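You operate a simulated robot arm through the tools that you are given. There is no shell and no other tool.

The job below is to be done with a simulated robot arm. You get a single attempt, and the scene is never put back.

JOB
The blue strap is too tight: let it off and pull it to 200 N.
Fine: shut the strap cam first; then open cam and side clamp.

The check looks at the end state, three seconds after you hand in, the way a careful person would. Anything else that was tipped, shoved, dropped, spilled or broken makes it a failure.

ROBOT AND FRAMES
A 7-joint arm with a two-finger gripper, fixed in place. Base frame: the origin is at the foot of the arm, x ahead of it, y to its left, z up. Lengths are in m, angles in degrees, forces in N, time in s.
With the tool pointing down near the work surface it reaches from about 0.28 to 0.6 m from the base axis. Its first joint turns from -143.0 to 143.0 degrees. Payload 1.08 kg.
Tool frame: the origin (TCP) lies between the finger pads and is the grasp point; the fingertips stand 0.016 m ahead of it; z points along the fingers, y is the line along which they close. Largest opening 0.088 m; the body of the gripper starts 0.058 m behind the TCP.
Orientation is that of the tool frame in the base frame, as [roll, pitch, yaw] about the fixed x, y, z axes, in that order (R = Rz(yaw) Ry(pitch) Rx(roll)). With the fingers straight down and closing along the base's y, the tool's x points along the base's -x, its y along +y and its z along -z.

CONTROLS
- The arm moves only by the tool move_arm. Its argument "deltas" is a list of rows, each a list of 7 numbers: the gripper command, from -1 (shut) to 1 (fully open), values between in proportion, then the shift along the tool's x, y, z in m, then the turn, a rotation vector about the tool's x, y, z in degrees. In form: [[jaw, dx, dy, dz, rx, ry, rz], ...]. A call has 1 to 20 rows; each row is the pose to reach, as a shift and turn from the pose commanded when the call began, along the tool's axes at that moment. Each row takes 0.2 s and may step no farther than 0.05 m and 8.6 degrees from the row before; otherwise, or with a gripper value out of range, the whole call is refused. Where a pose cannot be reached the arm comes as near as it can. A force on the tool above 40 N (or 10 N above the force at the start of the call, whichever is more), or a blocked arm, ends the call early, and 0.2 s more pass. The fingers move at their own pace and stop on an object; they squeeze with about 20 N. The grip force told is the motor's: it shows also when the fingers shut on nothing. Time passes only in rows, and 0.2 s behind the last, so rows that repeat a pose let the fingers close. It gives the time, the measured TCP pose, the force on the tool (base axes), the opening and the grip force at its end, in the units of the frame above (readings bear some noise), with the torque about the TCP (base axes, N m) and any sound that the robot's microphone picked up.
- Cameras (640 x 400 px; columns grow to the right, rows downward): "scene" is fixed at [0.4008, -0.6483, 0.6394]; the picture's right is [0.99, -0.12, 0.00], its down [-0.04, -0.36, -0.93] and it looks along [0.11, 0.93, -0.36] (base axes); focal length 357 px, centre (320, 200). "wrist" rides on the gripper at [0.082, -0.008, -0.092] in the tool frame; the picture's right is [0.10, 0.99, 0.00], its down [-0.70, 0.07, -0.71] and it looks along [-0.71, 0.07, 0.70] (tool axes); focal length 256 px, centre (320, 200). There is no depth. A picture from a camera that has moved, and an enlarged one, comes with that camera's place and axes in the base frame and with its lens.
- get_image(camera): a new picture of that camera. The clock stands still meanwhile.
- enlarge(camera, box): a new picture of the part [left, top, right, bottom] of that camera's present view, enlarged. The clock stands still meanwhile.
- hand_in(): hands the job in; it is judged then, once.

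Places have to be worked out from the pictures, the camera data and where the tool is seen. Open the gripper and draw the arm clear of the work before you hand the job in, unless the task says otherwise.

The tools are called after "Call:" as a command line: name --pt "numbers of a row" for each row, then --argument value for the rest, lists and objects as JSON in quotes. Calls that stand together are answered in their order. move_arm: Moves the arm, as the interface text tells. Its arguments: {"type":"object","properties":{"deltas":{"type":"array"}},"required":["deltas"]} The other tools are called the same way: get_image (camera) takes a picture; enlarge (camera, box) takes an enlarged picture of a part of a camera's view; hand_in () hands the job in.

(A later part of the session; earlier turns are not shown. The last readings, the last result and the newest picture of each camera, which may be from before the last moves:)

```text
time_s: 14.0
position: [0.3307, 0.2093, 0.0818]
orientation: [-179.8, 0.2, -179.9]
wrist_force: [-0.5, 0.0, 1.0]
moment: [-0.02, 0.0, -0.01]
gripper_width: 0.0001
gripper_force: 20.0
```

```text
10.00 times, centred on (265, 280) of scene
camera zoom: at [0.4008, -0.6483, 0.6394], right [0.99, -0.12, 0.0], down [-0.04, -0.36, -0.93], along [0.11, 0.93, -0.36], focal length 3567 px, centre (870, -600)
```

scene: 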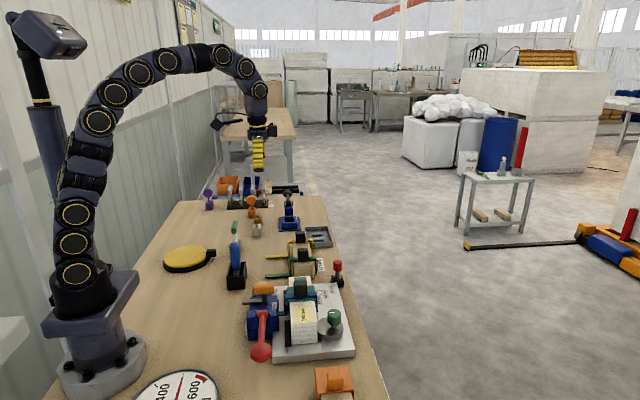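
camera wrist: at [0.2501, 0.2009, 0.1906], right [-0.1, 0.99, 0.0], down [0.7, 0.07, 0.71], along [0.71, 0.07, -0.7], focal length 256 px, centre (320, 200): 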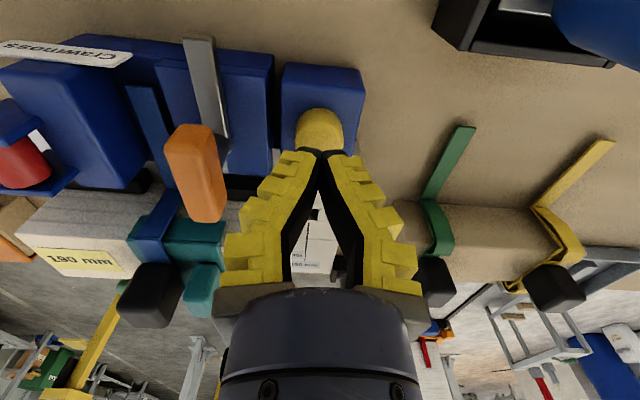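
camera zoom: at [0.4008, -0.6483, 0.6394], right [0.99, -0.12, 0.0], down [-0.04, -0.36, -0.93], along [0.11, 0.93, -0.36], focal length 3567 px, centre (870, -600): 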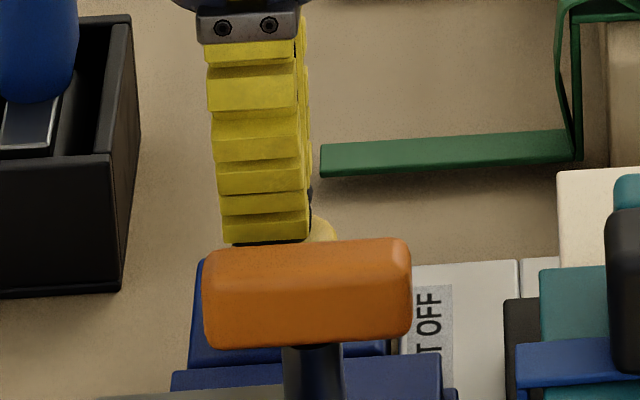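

Finger is at the button top (about 1 N). I keep pressing, another 6 mm in small steps.

Call:
move_arm --pt "-1 -0.003 0 0.002 0 0 0" --pt "-1 -0.003 0 0.004 0 0 0" --pt "-1 -0.003 0 0.006 0 0 0"

Call:
enlarge --camera "scene" --box '[100, 340, 280, 400]'

Call:
enlarge --camera "scene" --box '[240, 260, 290, 300]'

```text
time_s: 14.8
position: [0.3357, 0.2091, 0.0753]
orientation: [-179.9, 0.2, -179.9]
wrist_force: [0.1, -0.3, 0.7]
moment: [-0.02, 0.02, -0.02]
gripper_width: 0.0
gripper_force: 20.6
```

```text
3.56 times, centred on (190, 370) of scene
camera zoom: at [0.4008, -0.6483, 0.6394], right [0.99, -0.12, 0.0], down [-0.04, -0.36, -0.93], along [0.11, 0.93, -0.36], focal length 1268 px, centre (782, -404)
```

zoom: 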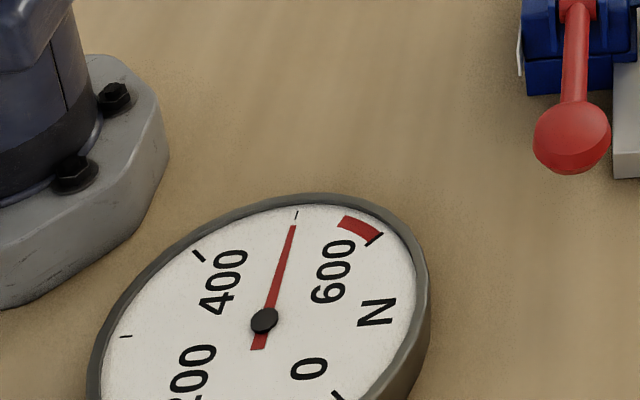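

```text
10.00 times, centred on (265, 280) of scene
camera zoom: at [0.4008, -0.6483, 0.6394], right [0.99, -0.12, 0.0], down [-0.04, -0.36, -0.93], along [0.11, 0.93, -0.36], focal length 3567 px, centre (870, -600)
```

zoom: 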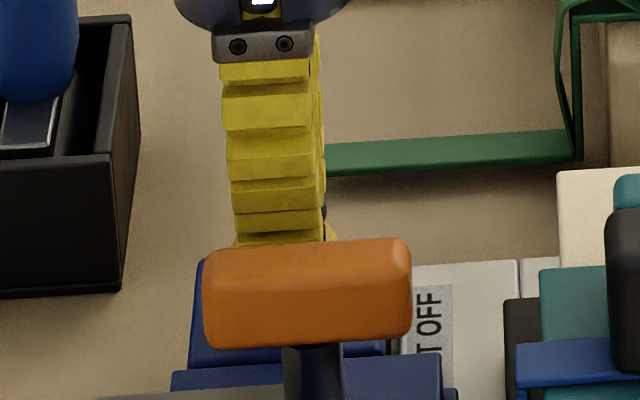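

Still no force at tip height 0.059; I check with the wrist camera where the tip stands relative to the button.

Call:
enlarge --camera "wrist" --box '[240, 60, 400, 180]'

```text
3.33 times, centred on (320, 120) of wrist
camera zoom: at [0.2538, 0.2018, 0.167], right [-0.1, 0.99, 0.0], down [0.7, 0.07, 0.71], along [0.71, 0.07, -0.7], focal length 853 px, centre (320, 467)
```

zoom: 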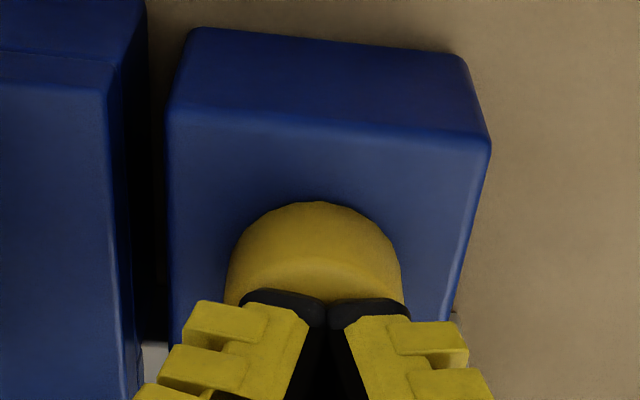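

The button top appears to be lower, about z = 0.053. I continue down slowly.

Call:
move_arm --pt "-1 0 0 0.003 0 0 0" --pt "-1 0 0 0.005 0 0 0" --pt "-1 0 0 0.007 0 0 0" --pt "-1 0 0 0.009 0 0 0"

Call:
enlarge --camera "scene" --box '[100, 340, 280, 400]'

Call:
enlarge --camera "wrist" --box '[240, 60, 400, 180]'

```text
time_s: 15.8
position: [0.3354, 0.2105, 0.0658]
orientation: [180.0, 0.2, 180.0]
wrist_force: [1.0, -0.1, 4.7]
moment: [-0.06, -0.01, 0.03]
gripper_width: 0.0001
gripper_force: 21.7
```

```text
3.56 times, centred on (190, 370) of scene
camera zoom: at [0.4008, -0.6483, 0.6394], right [0.99, -0.12, 0.0], down [-0.04, -0.36, -0.93], along [0.11, 0.93, -0.36], focal length 1268 px, centre (782, -404)
```

zoom: 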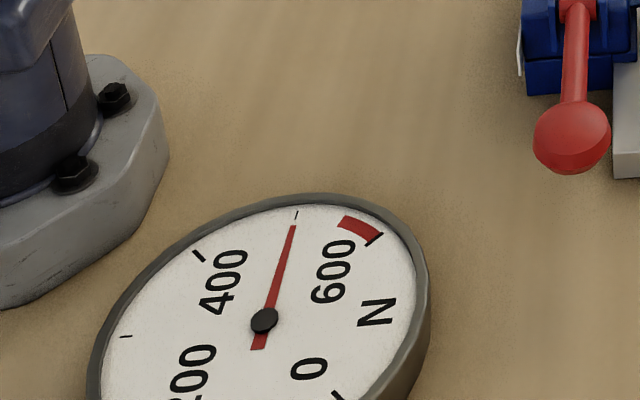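

```text
3.33 times, centred on (320, 120) of wrist
camera zoom: at [0.2535, 0.2023, 0.1583], right [-0.1, 0.99, 0.0], down [0.7, 0.07, 0.71], along [0.71, 0.07, -0.7], focal length 853 px, centre (320, 467)
```

zoom: 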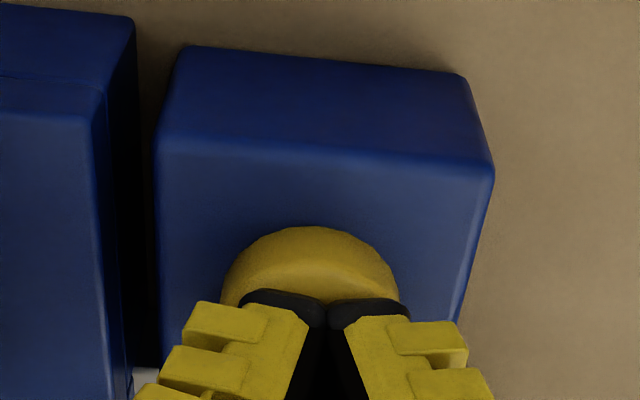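

Contact now, about 5 N. I press a little deeper and watch the gauge.

Call:
move_arm --pt "-1 0 0 0.0015 0 0 0" --pt "-1 0 0 0.003 0 0 0"

Call:
enlarge --camera "scene" --box '[100, 340, 280, 400]'

```text
time_s: 16.4
position: [0.3361, 0.2095, 0.0641]
orientation: [-179.9, 0.1, 180.0]
wrist_force: [-2.2, 0.7, 5.2]
moment: [-0.01, 0.06, -0.03]
gripper_width: 0.0
gripper_force: 22.0
```

```text
3.56 times, centred on (190, 370) of scene
camera zoom: at [0.4008, -0.6483, 0.6394], right [0.99, -0.12, 0.0], down [-0.04, -0.36, -0.93], along [0.11, 0.93, -0.36], focal length 1268 px, centre (782, -404)
```

zoom: 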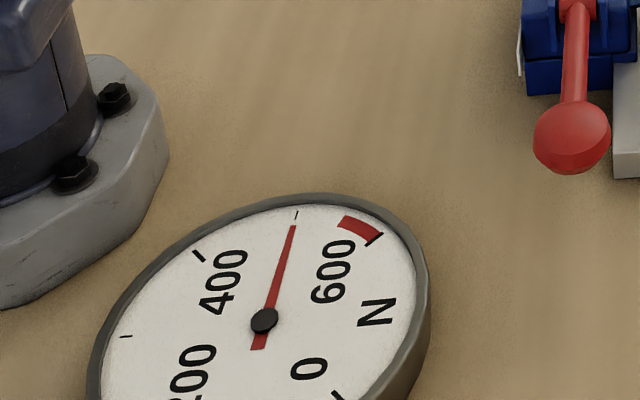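

Button is compliant (5 N); gauge still near 500 N. I press a few millimetres more.

Call:
move_arm --pt "-1 0 0 0.0015 0 0 0" --pt "-1 0 0 0.003 0 0 0"

Call:
enlarge --camera "scene" --box '[100, 340, 280, 400]'

```text
time_s: 17.0
position: [0.3363, 0.2104, 0.0596]
orientation: [-179.8, 0.0, -179.9]
wrist_force: [-4.8, -3.1, 13.0]
moment: [-0.04, 0.1, 0.05]
gripper_width: 0.006
gripper_force: 22.1
```

```text
3.56 times, centred on (190, 370) of scene
camera zoom: at [0.4008, -0.6483, 0.6394], right [0.99, -0.12, 0.0], down [-0.04, -0.36, -0.93], along [0.11, 0.93, -0.36], focal length 1268 px, centre (782, -404)
```

zoom: 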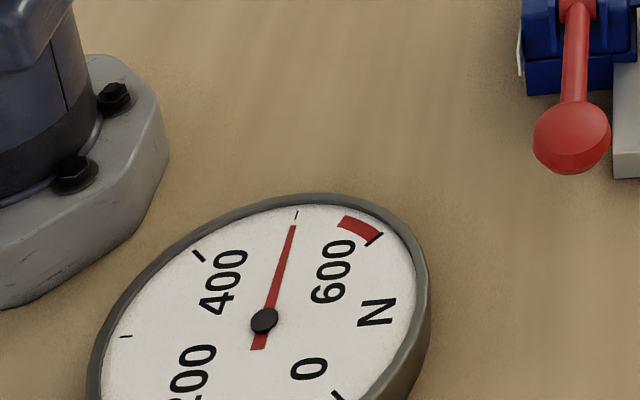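

Force rose to 13 N and the fingers were forced 6 mm apart; I look before pressing further.

Call:
enlarge --camera "wrist" --box '[240, 60, 400, 180]'

Call:
enlarge --camera "scene" --box '[230, 260, 300, 310]'

```text
3.33 times, centred on (320, 120) of wrist
camera zoom: at [0.2541, 0.2024, 0.1531], right [-0.1, 0.99, 0.0], down [0.7, 0.08, 0.71], along [0.71, 0.07, -0.7], focal length 853 px, centre (320, 467)
```

zoom: 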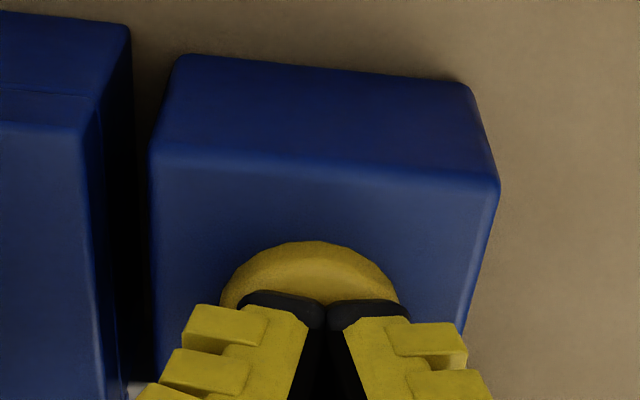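

```text
8.00 times, centred on (265, 285) of scene
camera zoom: at [0.4008, -0.6483, 0.6394], right [0.99, -0.12, 0.0], down [-0.04, -0.36, -0.93], along [0.11, 0.93, -0.36], focal length 2854 px, centre (760, -480)
```

zoom: 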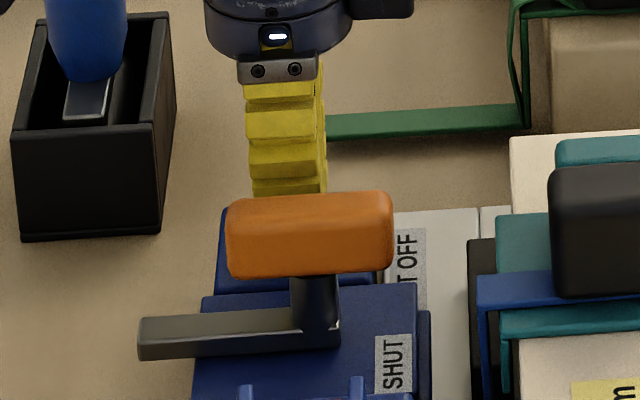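

The button is going down under the finger. I press 2–3 mm more and hold.

Call:
move_arm --pt "-1 0 0 0.0015 0 0 0" --pt "-1 0 0 0.0025 0 0 0" --pt "-1 0 0 0.0025 0 0 0"

Call:
enlarge --camera "scene" --box '[100, 340, 280, 400]'

Call:
enlarge --camera "wrist" --box '[240, 60, 400, 180]'

```text
time_s: 17.8
position: [0.3342, 0.2097, 0.0585]
orientation: [-180.0, 0.2, -180.0]
wrist_force: [-4.8, -1.2, 27.7]
moment: [-0.08, 0.1, 0.09]
gripper_width: 0.0056
gripper_force: 22.2
```

```text
3.56 times, centred on (190, 370) of scene
camera zoom: at [0.4008, -0.6483, 0.6394], right [0.99, -0.12, 0.0], down [-0.04, -0.36, -0.93], along [0.11, 0.93, -0.36], focal length 1268 px, centre (782, -404)
```

zoom: 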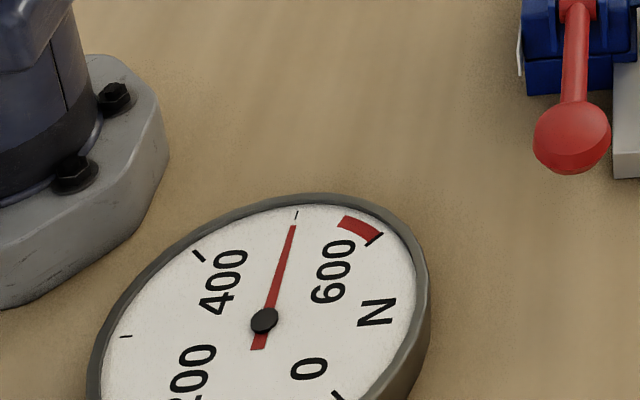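

```text
3.33 times, centred on (320, 120) of wrist
camera zoom: at [0.2538, 0.2022, 0.151], right [-0.1, 0.99, 0.0], down [0.7, 0.07, 0.71], along [0.71, 0.07, -0.7], focal length 853 px, centre (320, 467)
```

zoom: 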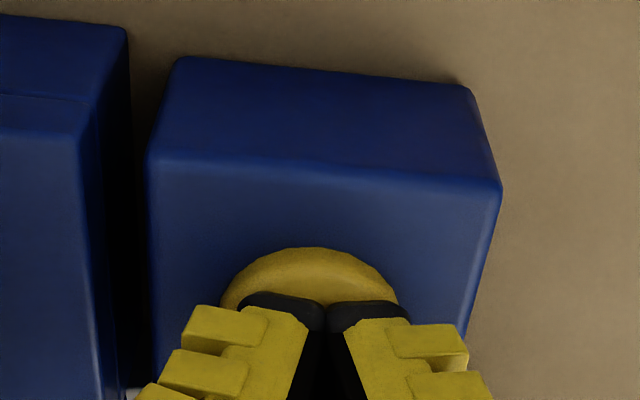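

The button is bottomed out (28 N) with no change on the gauge. I release it and check whether the gauge reacts.

Call:
move_arm --pt "-1 0 0 0 0 0 0" --pt "-1 0 0 -0.01 0 0 0" --pt "-1 0 0 -0.03 0 0 0"

Call:
enlarge --camera "scene" --box '[100, 340, 280, 400]'

Call:
enlarge --camera "wrist" --box '[80, 0, 400, 200]'

```text
time_s: 18.6
position: [0.3352, 0.2079, 0.0861]
orientation: [-179.9, 0.2, -179.9]
wrist_force: [0.1, -0.6, 0.3]
moment: [-0.04, 0.01, 0.03]
gripper_width: 0.0001
gripper_force: 21.7
```

```text
3.56 times, centred on (190, 370) of scene
camera zoom: at [0.4008, -0.6483, 0.6394], right [0.99, -0.12, 0.0], down [-0.04, -0.36, -0.93], along [0.11, 0.93, -0.36], focal length 1268 px, centre (782, -404)
```

zoom: 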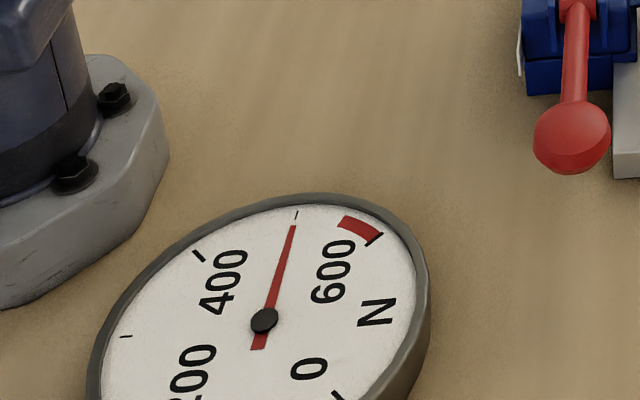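

```text
2.00 times, centred on (240, 100) of wrist
camera zoom: at [0.2535, 0.2007, 0.1787], right [-0.1, 0.99, 0.0], down [0.7, 0.07, 0.71], along [0.71, 0.07, -0.7], focal length 512 px, centre (480, 400)
```

zoom: 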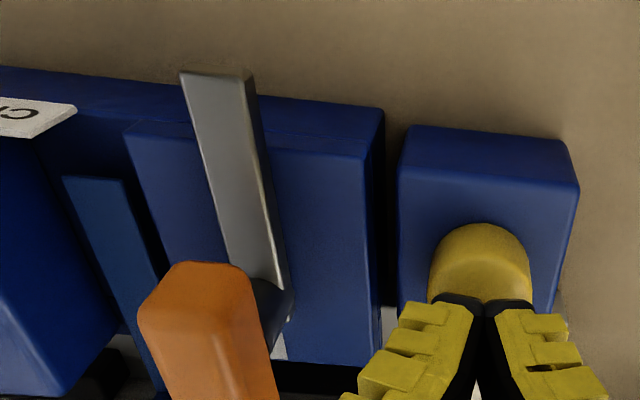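

LET OFF alone does nothing, so the tensioner is evidently not gripping the strap: the orange strap cam is open and must be shut first, as the note says. I rise and move over the orange T-handle (about (0.3465, 0.145), bar along x), half opening the fingers.

Call:
move_arm --pt "-1 0 0 -0.03 0 0 0" --pt "-1 0 0 -0.06 0 0 0" --pt "0 -0.006 -0.032 -0.064 0 0 0" --pt "0 -0.0113 -0.063 -0.064 0 0 0" --pt "0 -0.0113 -0.063 -0.064 0 0 0"

Call:
get_image --camera "wrist"

Call:
enlarge --camera "wrist" --box '[240, 40, 400, 180]'

Call:
enlarge --camera "scene" --box '[230, 255, 300, 310]'

```text
time_s: 19.8
position: [0.3444, 0.1463, 0.1509]
orientation: [-179.9, 0.0, 179.9]
wrist_force: [0.0, -0.1, -0.3]
moment: [0.02, 0.0, 0.02]
gripper_width: 0.0487
gripper_force: 3.4
```

```text
taken
camera wrist: at [0.2638, 0.1383, 0.2445], right [-0.1, 0.99, 0.0], down [0.7, 0.07, 0.71], along [0.71, 0.07, -0.7], focal length 256 px, centre (320, 200)
```

wrist: 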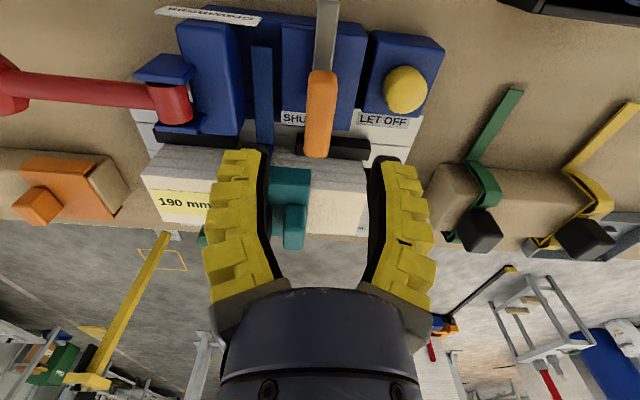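

```text
2.86 times, centred on (320, 110) of wrist
camera zoom: at [0.2638, 0.1383, 0.2445], right [-0.1, 0.99, 0.0], down [0.7, 0.07, 0.71], along [0.71, 0.07, -0.7], focal length 731 px, centre (320, 457)
```

zoom: 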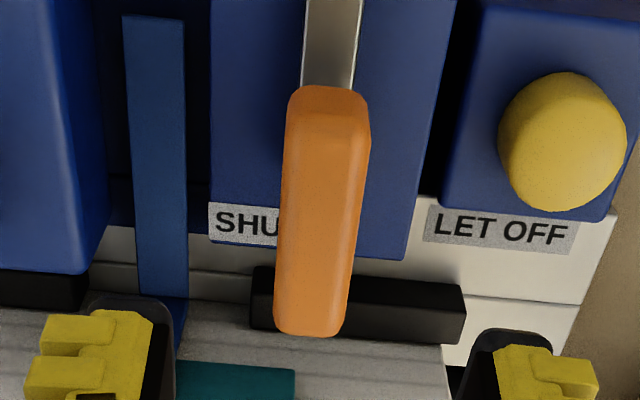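

```text
7.27 times, centred on (265, 282) of scene
camera zoom: at [0.4008, -0.6483, 0.6394], right [0.99, -0.12, 0.0], down [-0.04, -0.36, -0.93], along [0.11, 0.93, -0.36], focal length 2594 px, centre (720, -400)
```

zoom: 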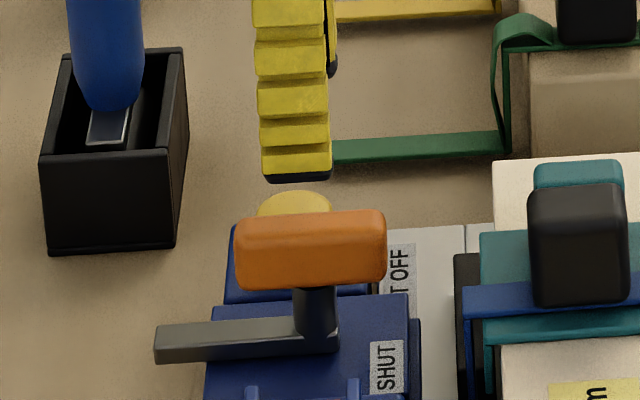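

The T-handle is aligned with base x and centred under the TCP. I descend to z ≈ 0.083 with the fingers straddling the bar, then close.

Call:
move_arm --pt "0 -0.002 0 0.02 0 0 0" --pt "0 -0.002 0 0.04 0 0 0" --pt "0 -0.002 0 0.055 0 0 0" --pt "0 -0.002 0 0.068 0 0 0"

Call:
enlarge --camera "scene" --box '[230, 255, 300, 310]'

Call:
enlarge --camera "wrist" --box '[220, 20, 420, 200]'

```text
time_s: 20.8
position: [0.3489, 0.1464, 0.0839]
orientation: [-179.9, 0.2, 179.9]
wrist_force: [-0.6, 0.4, 0.4]
moment: [0.01, 0.0, 0.02]
gripper_width: 0.0484
gripper_force: 3.5
```

```text
7.27 times, centred on (265, 282) of scene
camera zoom: at [0.4008, -0.6483, 0.6394], right [0.99, -0.12, 0.0], down [-0.04, -0.36, -0.93], along [0.11, 0.93, -0.36], focal length 2594 px, centre (720, -400)
```

zoom: 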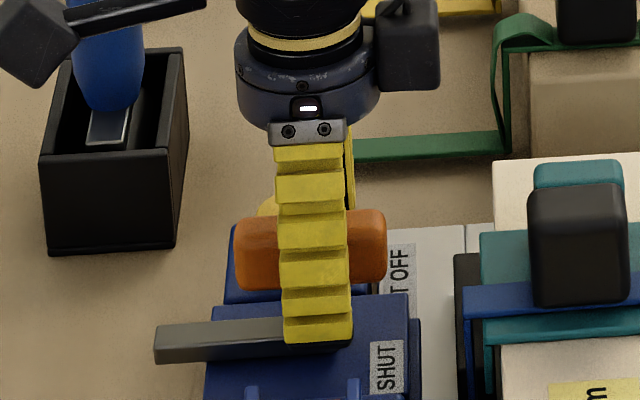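

```text
2.22 times, centred on (320, 110) of wrist
camera zoom: at [0.267, 0.1391, 0.1753], right [-0.1, 0.99, 0.0], down [0.7, 0.07, 0.71], along [0.71, 0.07, -0.7], focal length 569 px, centre (320, 400)
```

zoom: 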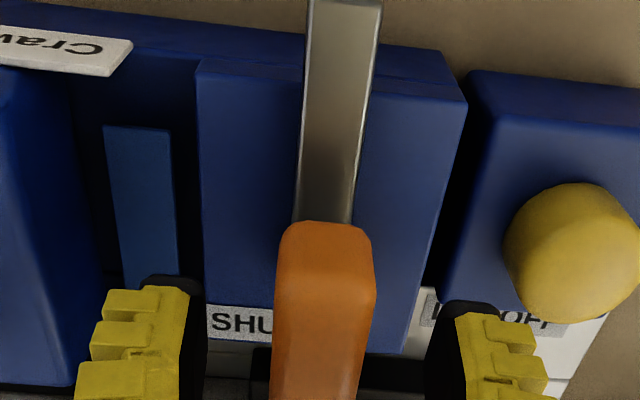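

Fingers straddle the bar with clearance. I close on it.

Call:
move_arm --pt "-0.4 0 0 0 0 0 0" --pt "-1 0 0 0 0 0 0" --pt "-1 0 0 0 0 0 0" --pt "-1 0 0 0 0 0 0"

Call:
enlarge --camera "wrist" --box '[220, 20, 420, 200]'

```text
time_s: 21.8
position: [0.35, 0.1462, 0.0826]
orientation: [-179.9, 0.1, 179.9]
wrist_force: [0.4, -18.6, 15.8]
moment: [-0.2, 0.02, 0.04]
gripper_width: 0.0096
gripper_force: 22.4
```

```text
2.22 times, centred on (320, 110) of wrist
camera zoom: at [0.267, 0.1387, 0.1755], right [-0.1, 0.99, 0.0], down [0.7, 0.07, 0.71], along [0.71, 0.07, -0.7], focal length 569 px, centre (320, 400)
```

zoom: 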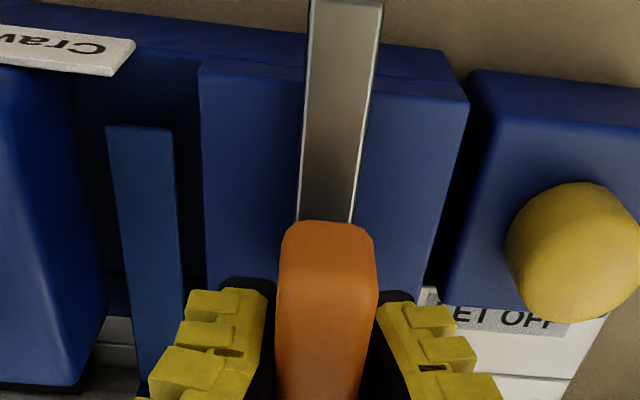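

Width 9.6 mm with a notable side and upward force – I check from the scene camera what the fingers hold.

Call:
enlarge --camera "scene" --box '[235, 260, 295, 308]'

Call:
move_arm --pt "-1 0 0 0 0 0 0"

```text
8.33 times, centred on (265, 284) of scene
camera zoom: at [0.4008, -0.6483, 0.6394], right [0.99, -0.12, 0.0], down [-0.04, -0.36, -0.93], along [0.11, 0.93, -0.36], focal length 2972 px, centre (778, -500)
```

zoom: 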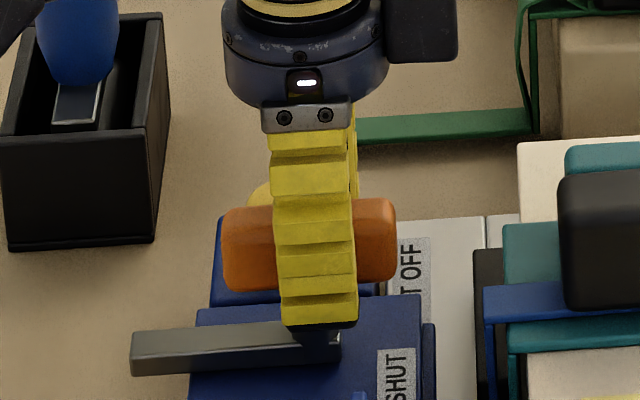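

```text
time_s: 22.2
position: [0.3479, 0.1461, 0.0825]
orientation: [-179.9, 0.1, -179.9]
wrist_force: [1.2, -22.0, 16.3]
moment: [-0.23, -0.06, 0.05]
gripper_width: 0.01
gripper_force: 21.9
```

I zoom in with the wrist camera on the finger/bar contact.

Call:
enlarge --camera "wrist" --box '[260, 90, 380, 200]'

Call:
enlarge --camera "scene" --box '[252, 278, 282, 302]'

```text
3.64 times, centred on (320, 145) of wrist
camera zoom: at [0.267, 0.1387, 0.1754], right [-0.1, 0.99, 0.0], down [0.7, 0.07, 0.71], along [0.71, 0.07, -0.7], focal length 931 px, centre (320, 400)
```

zoom: 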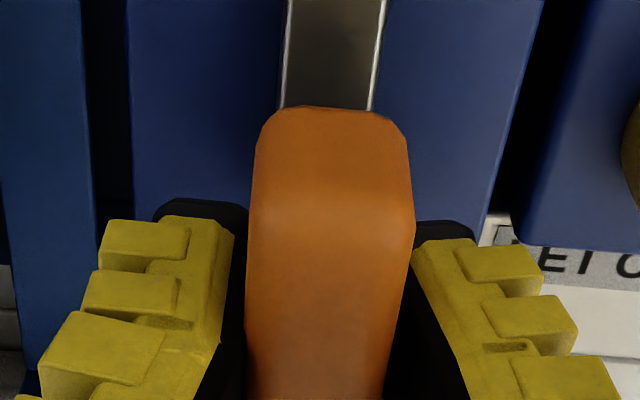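

```text
16.00 times, centred on (267, 290) of scene
camera zoom: at [0.4008, -0.6483, 0.6394], right [0.99, -0.12, 0.0], down [-0.04, -0.36, -0.93], along [0.11, 0.93, -0.36], focal length 5707 px, centre (1168, -1240)
```

zoom: 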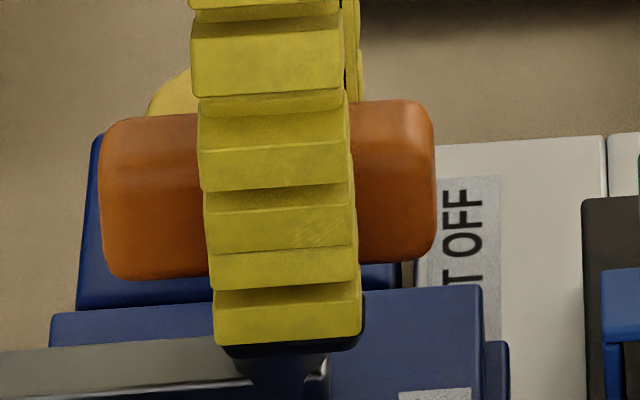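

The bar (about 22 mm wide) is held between the pads, with the tips below it. I relieve the side load with a small shift to -y and up.

Call:
move_arm --pt "-1 0 -0.0015 -0.001 0 0 0" --pt "-1 0 -0.0015 -0.001 0 0 0"

```text
time_s: 22.8
position: [0.349, 0.1452, 0.0832]
orientation: [-180.0, 0.2, -179.9]
wrist_force: [-0.6, 1.2, -0.3]
moment: [0.19, 0.0, 0.03]
gripper_width: 0.0065
gripper_force: 22.2
```

Side load is gone. I turn the handle gently counter-clockwise seen from above (grey arm from -x toward the strap at -y) and watch the torque.

Call:
move_arm --pt "-1 0 0 0 0 0 -4" --pt "-1 0 0 0 0 0 -8" --pt "-1 0 0 0 0 0 -12"

Call:
enlarge --camera "scene" --box '[235, 260, 295, 308]'

Call:
enlarge --camera "wrist" --box '[220, 20, 420, 200]'

```text
time_s: 23.6
position: [0.3486, 0.1453, 0.0847]
orientation: [-179.9, 0.2, -167.9]
wrist_force: [-6.2, 20.3, 0.3]
moment: [0.19, 0.03, -0.13]
gripper_width: 0.006
gripper_force: 22.1
```

```text
8.33 times, centred on (265, 284) of scene
camera zoom: at [0.4008, -0.6483, 0.6394], right [0.99, -0.12, 0.0], down [-0.04, -0.36, -0.93], along [0.11, 0.93, -0.36], focal length 2972 px, centre (778, -500)
```

zoom: 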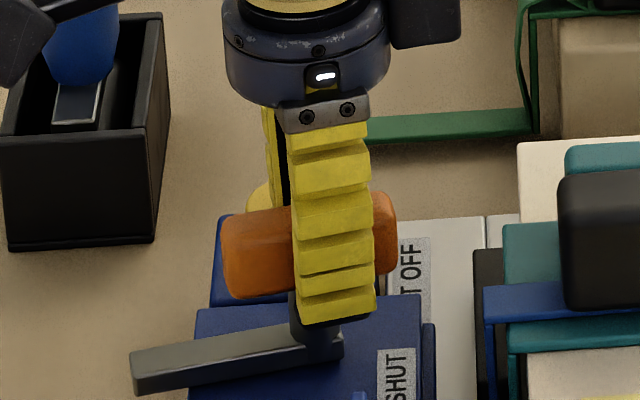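

```text
2.22 times, centred on (320, 110) of wrist
camera zoom: at [0.2709, 0.1209, 0.1774], right [-0.31, 0.95, 0.0], down [0.67, 0.22, 0.71], along [0.68, 0.22, -0.7], focal length 569 px, centre (320, 400)
```

zoom: 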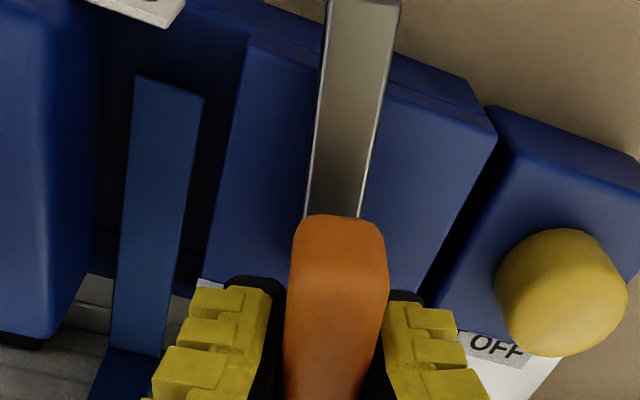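

The lever turns freely with little torque, so this is not a stop. I continue turning, with a small correction in +y for the side force.

Call:
move_arm --pt "-1 0 0.0014 0 0 0 -5" --pt "-1 0 0.0016 0 0 0 -10" --pt "-1 0 0.0018 0 0 0 -15"

```text
time_s: 24.4
position: [0.3479, 0.1458, 0.0843]
orientation: [-179.8, 0.3, -152.9]
wrist_force: [-3.0, 21.1, 4.9]
moment: [0.15, 0.12, -0.11]
gripper_width: 0.0066
gripper_force: 22.0
```

Force still about 21 N in +y; before going on I check the scene for any shift of the station.

Call:
enlarge --camera "scene" --box '[220, 255, 380, 375]'

Call:
enlarge --camera "scene" --box '[235, 260, 295, 308]'

Call:
enlarge --camera "wrist" --box '[220, 20, 420, 200]'

```text
3.33 times, centred on (300, 315) of scene
camera zoom: at [0.4008, -0.6483, 0.6394], right [0.99, -0.12, 0.0], down [-0.04, -0.36, -0.93], along [0.11, 0.93, -0.36], focal length 1189 px, centre (387, -183)
```

zoom: 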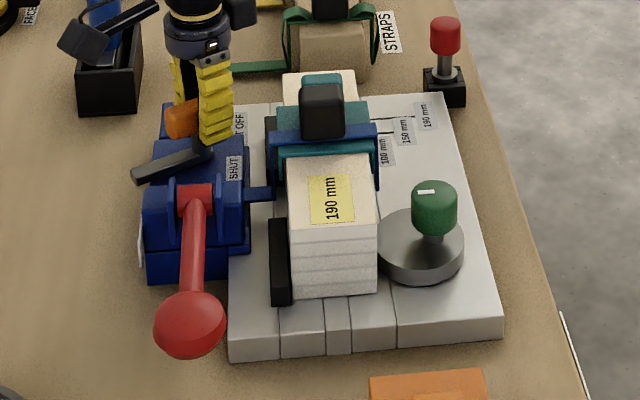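

```text
8.33 times, centred on (265, 284) of scene
camera zoom: at [0.4008, -0.6483, 0.6394], right [0.99, -0.12, 0.0], down [-0.04, -0.36, -0.93], along [0.11, 0.93, -0.36], focal length 2972 px, centre (778, -500)
```

zoom: 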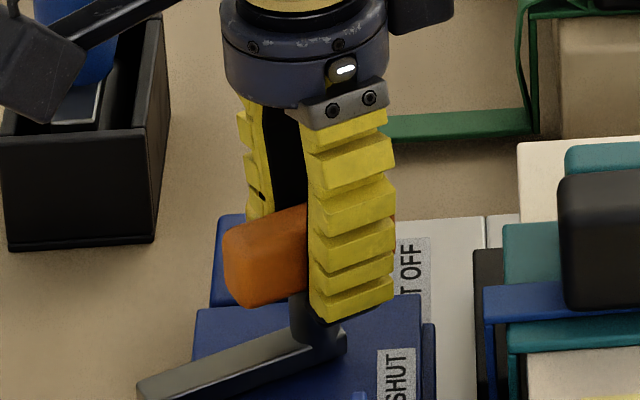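

```text
2.22 times, centred on (320, 110) of wrist
camera zoom: at [0.2797, 0.1022, 0.1772], right [-0.54, 0.84, 0.0], down [0.59, 0.38, 0.71], along [0.6, 0.39, -0.7], focal length 569 px, centre (320, 400)
```

zoom: 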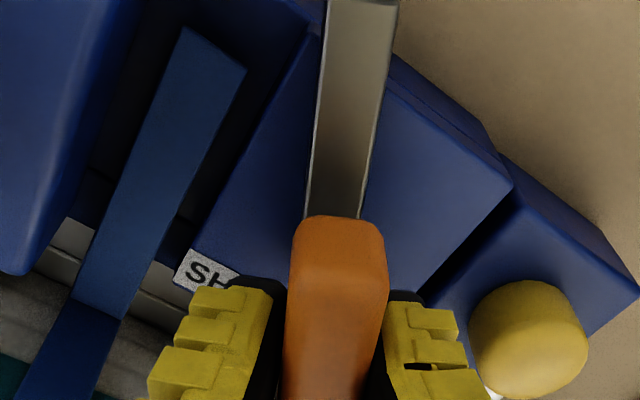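

The lever follows the gripper and nothing else has moved. I continue the turn with a further correction of position along the arc.

Call:
move_arm --pt "-1 0.0 0.0018 0 0 0 -5" --pt "-1 0.0002 0.0026 0 0 0 -11" --pt "-1 0.0004 0.0034 0 0 0 -18"

```text
time_s: 25.2
position: [0.3477, 0.1466, 0.0854]
orientation: [-179.6, 0.3, -134.9]
wrist_force: [19.3, -11.5, 2.2]
moment: [-0.04, -0.24, 0.04]
gripper_width: 0.006
gripper_force: 22.2
```

Overcorrected: the force is now the other way across the bar (it saturates at the grip force). I back off 1 mm and continue.

Call:
move_arm --pt "-1 0.0 -0.0008 0 0 0 -3" --pt "-1 0.0 -0.0008 0 0 0 -8" --pt "-1 0.0 -0.0008 0 0 0 -13"

```text
time_s: 26.0
position: [0.3454, 0.1483, 0.0857]
orientation: [-179.7, 0.0, -121.8]
wrist_force: [19.8, -18.5, 6.3]
moment: [-0.11, -0.23, 0.02]
gripper_width: 0.0079
gripper_force: 22.3
```

Still pushed along -y of the tool; I shift another 1.5 mm that way while turning on.

Call:
move_arm --pt "-1 0.0 -0.0015 0 0 0 -2" --pt "-1 0.0 -0.0018 0 0 0 -7" --pt "-1 0.0 -0.0018 0 0 0 -12"

Call:
enlarge --camera "scene" --box '[220, 255, 380, 375]'

Call:
enlarge --camera "wrist" --box '[220, 20, 420, 200]'

```text
time_s: 26.8
position: [0.346, 0.1482, 0.0846]
orientation: [-179.9, 0.0, -109.9]
wrist_force: [0.0, 8.5, 14.7]
moment: [0.16, -0.03, -0.02]
gripper_width: 0.0075
gripper_force: 22.2
```

```text
3.33 times, centred on (300, 315) of scene
camera zoom: at [0.4008, -0.6483, 0.6394], right [0.99, -0.12, 0.0], down [-0.04, -0.36, -0.93], along [0.11, 0.93, -0.36], focal length 1189 px, centre (387, -183)
```

zoom: 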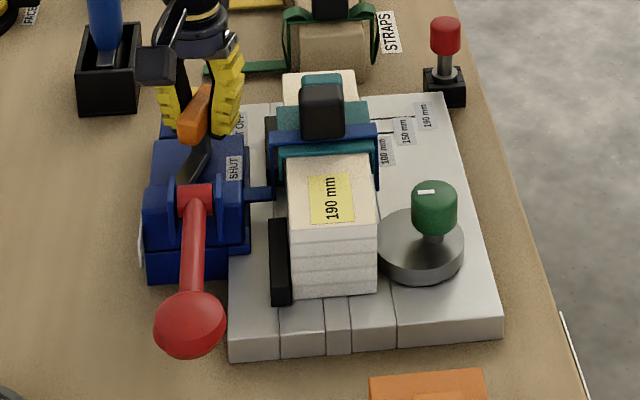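

```text
2.22 times, centred on (320, 110) of wrist
camera zoom: at [0.3269, 0.0694, 0.1772], right [-0.97, 0.24, 0.0], down [0.17, 0.68, 0.71], along [0.17, 0.69, -0.71], focal length 569 px, centre (320, 400)
```

zoom: 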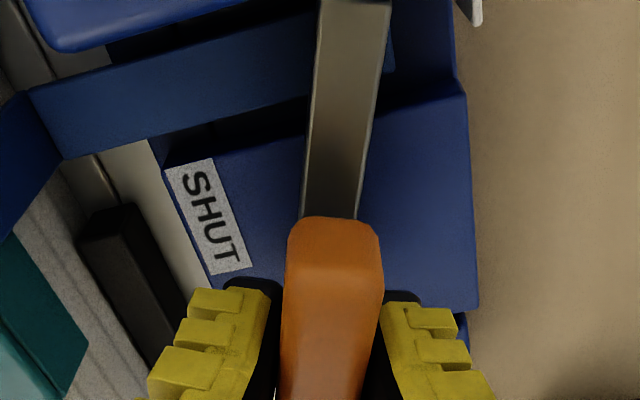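

About 70° turned, still free; the grey arm is coming over the strap tail. I go on to 90°, feeling for a stop.

Call:
move_arm --pt "-1 0.0 0.0 -0.001 0 0 -5" --pt "-1 0.0 0.0 -0.001 0 0 -10" --pt "-1 0.0 0.0 -0.001 0 0 -15" --pt "-1 0.0 0.0 -0.001 0 0 -20"

Call:
enlarge --camera "wrist" --box '[220, 20, 420, 200]'

Call:
enlarge --camera "scene" --box '[100, 340, 280, 400]'

```text
time_s: 27.8
position: [0.346, 0.1481, 0.0843]
orientation: [179.9, -0.2, -89.9]
wrist_force: [-16.1, 15.3, 3.6]
moment: [0.18, 0.17, -0.09]
gripper_width: 0.0058
gripper_force: 22.1
```

```text
2.22 times, centred on (320, 110) of wrist
camera zoom: at [0.355, 0.0675, 0.1778], right [-0.99, -0.1, 0.0], down [-0.07, 0.7, 0.71], along [-0.08, 0.7, -0.71], focal length 569 px, centre (320, 400)
```

zoom: 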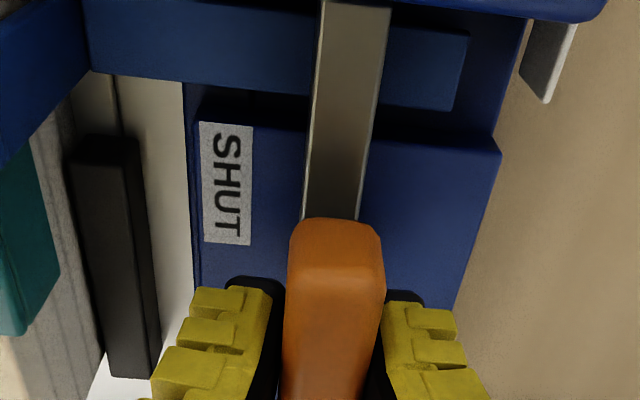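

```text
3.56 times, centred on (190, 370) of scene
camera zoom: at [0.4008, -0.6483, 0.6394], right [0.99, -0.12, 0.0], down [-0.04, -0.36, -0.93], along [0.11, 0.93, -0.36], focal length 1268 px, centre (782, -404)
```

zoom: 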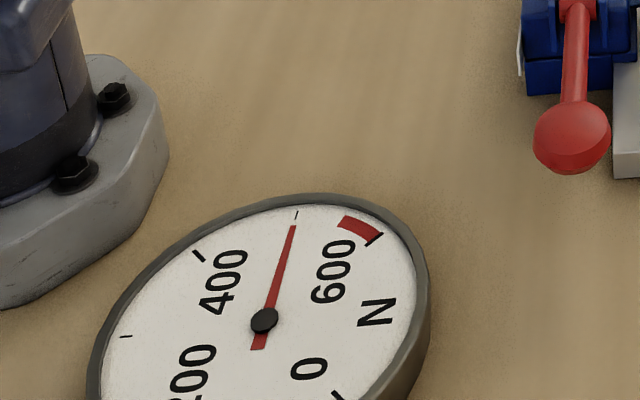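

The grey arm now lies square across the strap next to the SHUT label. I try a few degrees more to feel whether this is the end stop.

Call:
move_arm --pt "-1 0.0 -0.0005 0 0 0 -3" --pt "-1 0.0 -0.0005 0 0 0 -6"

Call:
enlarge --camera "wrist" --box '[220, 20, 420, 200]'

```text
time_s: 28.4
position: [0.3461, 0.1481, 0.0858]
orientation: [179.7, -0.2, -84.0]
wrist_force: [-28.6, 10.0, -5.9]
moment: [0.25, 0.07, -0.36]
gripper_width: 0.0085
gripper_force: 22.2
```

```text
2.22 times, centred on (320, 110) of wrist
camera zoom: at [0.3639, 0.0679, 0.1776], right [-0.98, -0.21, 0.01], down [-0.14, 0.69, 0.71], along [-0.15, 0.69, -0.71], focal length 569 px, centre (320, 400)
```

zoom: 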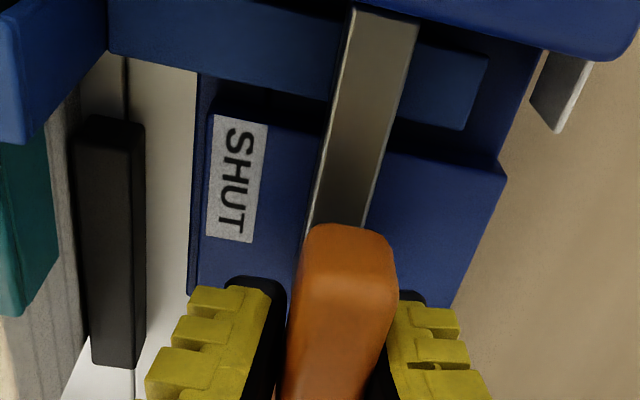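

The torque jumped and the bar slipped in the fingers, so this is the end stop: the cam is now shut. I turn back the few degrees, open the fingers partly and rise straight up.

Call:
move_arm --pt "-1 0.0 0.0005 0 0 0 5" --pt "0 0.0 0.0005 0 0 0 6" --pt "0 0.0 0.0005 0 0 0 6" --pt "0 0.0 0.0005 -0.02 0 0 6" --pt "0 0.0 0.0005 -0.05 0 0 6" --pt "0 0.0 0.0005 -0.08 0 0 6"

Call:
get_image --camera "wrist"

Call:
enlarge --camera "scene" --box '[220, 255, 320, 330]'

Call:
enlarge --camera "scene" --box '[100, 340, 280, 400]'

```text
time_s: 29.8
position: [0.3488, 0.144, 0.1668]
orientation: [-179.8, -0.1, -90.0]
wrist_force: [0.5, 0.0, 0.5]
moment: [-0.03, -0.03, 0.01]
gripper_width: 0.0485
gripper_force: 3.7
```

```text
taken
camera wrist: at [0.3576, 0.0641, 0.2604], right [-0.99, -0.1, 0.0], down [-0.08, 0.7, 0.71], along [-0.07, 0.7, -0.71], focal length 256 px, centre (320, 200)
```

wrist: 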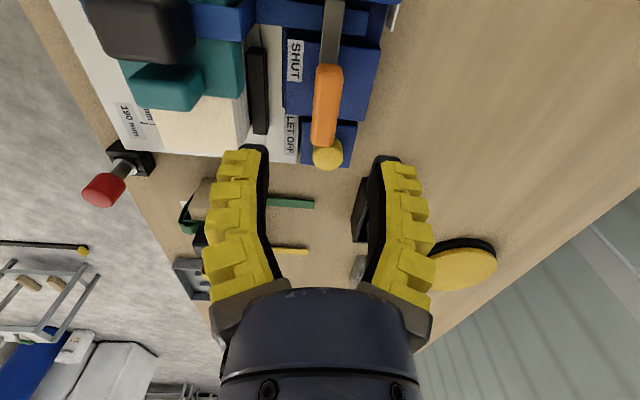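

```text
5.33 times, centred on (270, 292) of scene
camera zoom: at [0.4008, -0.6483, 0.6394], right [0.99, -0.12, 0.0], down [-0.04, -0.36, -0.93], along [0.11, 0.93, -0.36], focal length 1902 px, centre (587, -293)
```

zoom: 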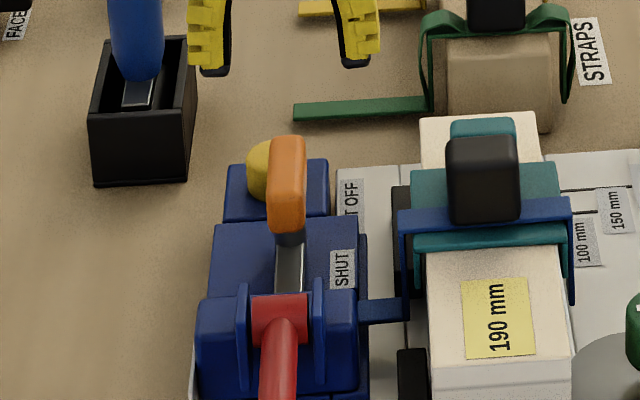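

```text
3.56 times, centred on (190, 370) of scene
camera zoom: at [0.4008, -0.6483, 0.6394], right [0.99, -0.12, 0.0], down [-0.04, -0.36, -0.93], along [0.11, 0.93, -0.36], focal length 1268 px, centre (782, -404)
```

zoom: 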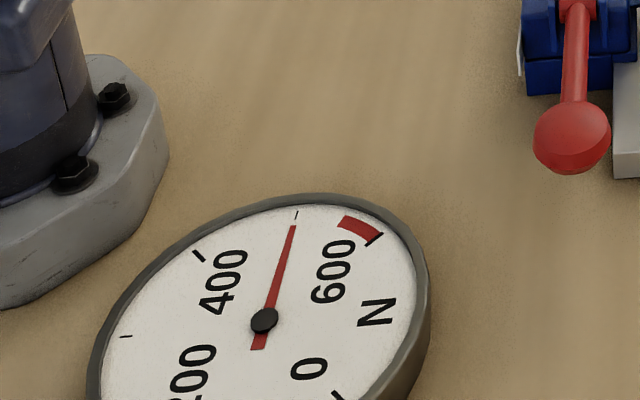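

Now I close the fingers and go over the LET OFF button again, keeping this yaw.

Call:
move_arm --pt "-1 -0.03 0.006 0.0 0 0 0" --pt "-1 -0.0655 0.012 0.0 0 0 0" --pt "-1 -0.0655 0.012 0.0 0 0 0"

Call:
enlarge --camera "wrist" --box '[220, 20, 420, 200]'

Call:
enlarge --camera "scene" --box '[230, 240, 310, 305]'

```text
time_s: 30.6
position: [0.3393, 0.2119, 0.1659]
orientation: [-179.8, -0.1, -90.1]
wrist_force: [-0.5, 0.1, -0.1]
moment: [0.0, -0.01, 0.02]
gripper_width: 0.0
gripper_force: 19.2
```

```text
2.22 times, centred on (320, 110) of wrist
camera zoom: at [0.3477, 0.1314, 0.259], right [-0.99, -0.1, 0.0], down [-0.08, 0.7, 0.71], along [-0.07, 0.7, -0.71], focal length 569 px, centre (320, 400)
```

zoom: 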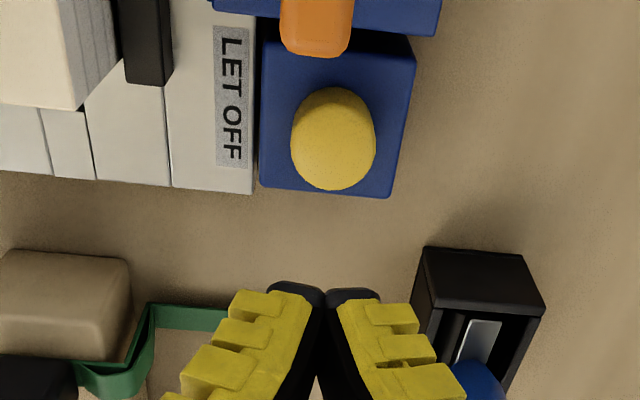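

```text
6.15 times, centred on (270, 272) of scene
camera zoom: at [0.4008, -0.6483, 0.6394], right [0.99, -0.12, 0.0], down [-0.04, -0.36, -0.93], along [0.11, 0.93, -0.36], focal length 2195 px, centre (628, -246)
```

zoom: 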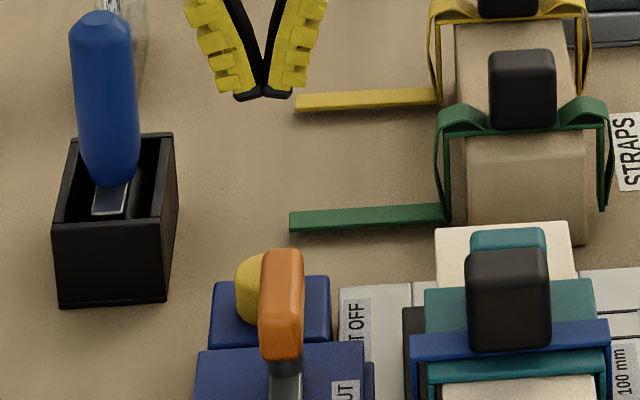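

The button centre relative to the tool is about 5 mm to -x and 2 mm to -y. I correct and descend to just above it.

Call:
move_arm --pt "-1 0.002 0.005 0.03 0 0 0" --pt "-1 0.002 0.005 0.06 0 0 0" --pt "-1 0.002 0.005 0.085 0 0 0" --pt "-1 0.002 0.005 0.094 0 0 0"

Call:
enlarge --camera "wrist" --box '[220, 20, 420, 200]'

```text
time_s: 31.6
position: [0.3308, 0.2108, 0.0695]
orientation: [-179.8, -0.1, -89.9]
wrist_force: [2.5, -0.7, 3.4]
moment: [-0.01, -0.05, 0.04]
gripper_width: 0.0
gripper_force: 20.4
```

```text
2.22 times, centred on (320, 110) of wrist
camera zoom: at [0.3398, 0.1299, 0.1621], right [-0.99, -0.1, 0.0], down [-0.07, 0.7, 0.71], along [-0.07, 0.7, -0.71], focal length 569 px, centre (320, 400)
```

zoom: 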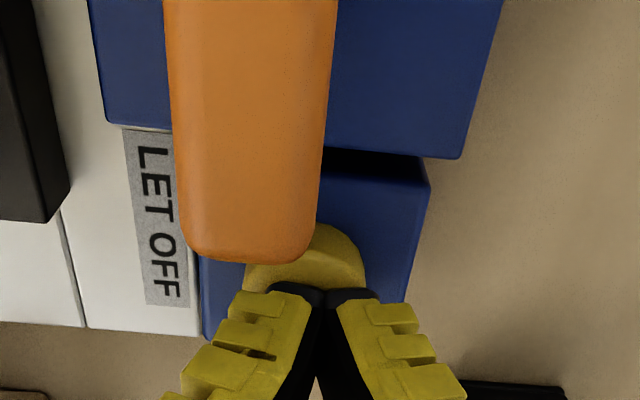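

Contact is made. I press down about 10 mm in steps and hold briefly, then check the gauge.

Call:
move_arm --pt "-1 0 -0.0015 0.003 0 0 0" --pt "-1 0 -0.002 0.006 0 0 0" --pt "-1 0 -0.002 0.009 0 0 0"

Call:
enlarge --camera "scene" --box '[100, 340, 280, 400]'

```text
time_s: 32.4
position: [0.3329, 0.2105, 0.063]
orientation: [-179.8, 0.0, -90.0]
wrist_force: [-2.0, 0.1, 4.4]
moment: [-0.01, 0.02, 0.01]
gripper_width: 0.0063
gripper_force: 20.3
```

```text
3.56 times, centred on (190, 370) of scene
camera zoom: at [0.4008, -0.6483, 0.6394], right [0.99, -0.12, 0.0], down [-0.04, -0.36, -0.93], along [0.11, 0.93, -0.36], focal length 1268 px, centre (782, -404)
```

zoom: 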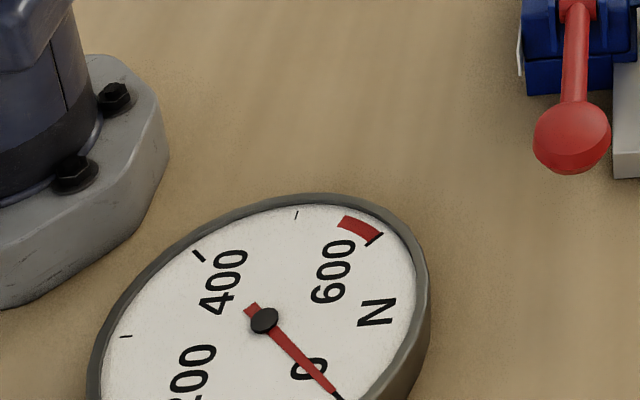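

The gauge dropped to 0 N: the strap is let off. I release the button, rise, and move toward the red lever.

Call:
move_arm --pt "-1 0 0 -0.03 0 0 0" --pt "-1 0 0 -0.07 0 0 0" --pt "-1 0 0 -0.11 0 0 0" --pt "-1 0.04 -0.003 -0.12 0 0 0" --pt "0 0.085 -0.006 -0.12 0 0 0" --pt "0.5 0.13 -0.009 -0.12 0 0 0" --pt "1 0.175 -0.012 -0.12 0 0 0" --pt "1 0.22 -0.014 -0.12 0 0 0" --pt "1 0.24 -0.014 -0.12 0 0 0"

Call:
get_image --camera "wrist"

Call:
enlarge --camera "scene" --box '[220, 255, 380, 375]'

Call:
enlarge --camera "scene" --box '[100, 340, 280, 400]'

```text
time_s: 34.4
position: [0.3479, -0.0307, 0.1844]
orientation: [-179.8, -0.1, -90.1]
wrist_force: [-0.2, -0.1, -0.5]
moment: [0.03, -0.01, 0.0]
gripper_width: 0.0877
gripper_force: 0.1
```

```text
taken
camera wrist: at [0.3567, -0.1103, 0.2773], right [-0.99, -0.1, 0.0], down [-0.08, 0.7, 0.71], along [-0.07, 0.7, -0.71], focal length 256 px, centre (320, 200)
```

wrist: 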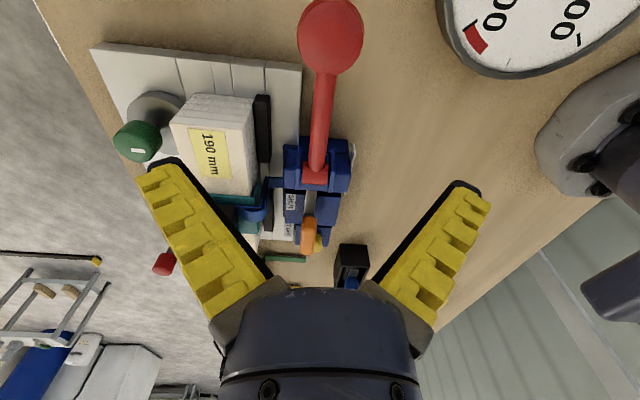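

```text
3.33 times, centred on (300, 315) of scene
camera zoom: at [0.4008, -0.6483, 0.6394], right [0.99, -0.12, 0.0], down [-0.04, -0.36, -0.93], along [0.11, 0.93, -0.36], focal length 1189 px, centre (387, -183)
```

zoom: 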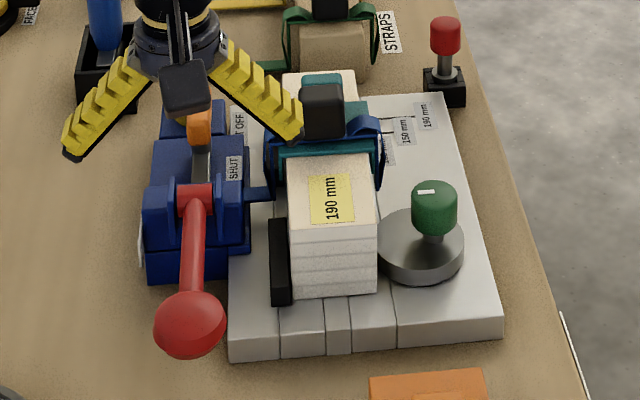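

```text
3.56 times, centred on (190, 370) of scene
camera zoom: at [0.4008, -0.6483, 0.6394], right [0.99, -0.12, 0.0], down [-0.04, -0.36, -0.93], along [0.11, 0.93, -0.36], focal length 1268 px, centre (782, -404)
```

zoom: 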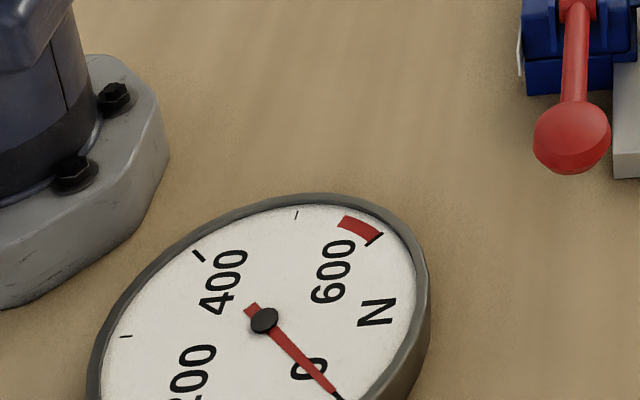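

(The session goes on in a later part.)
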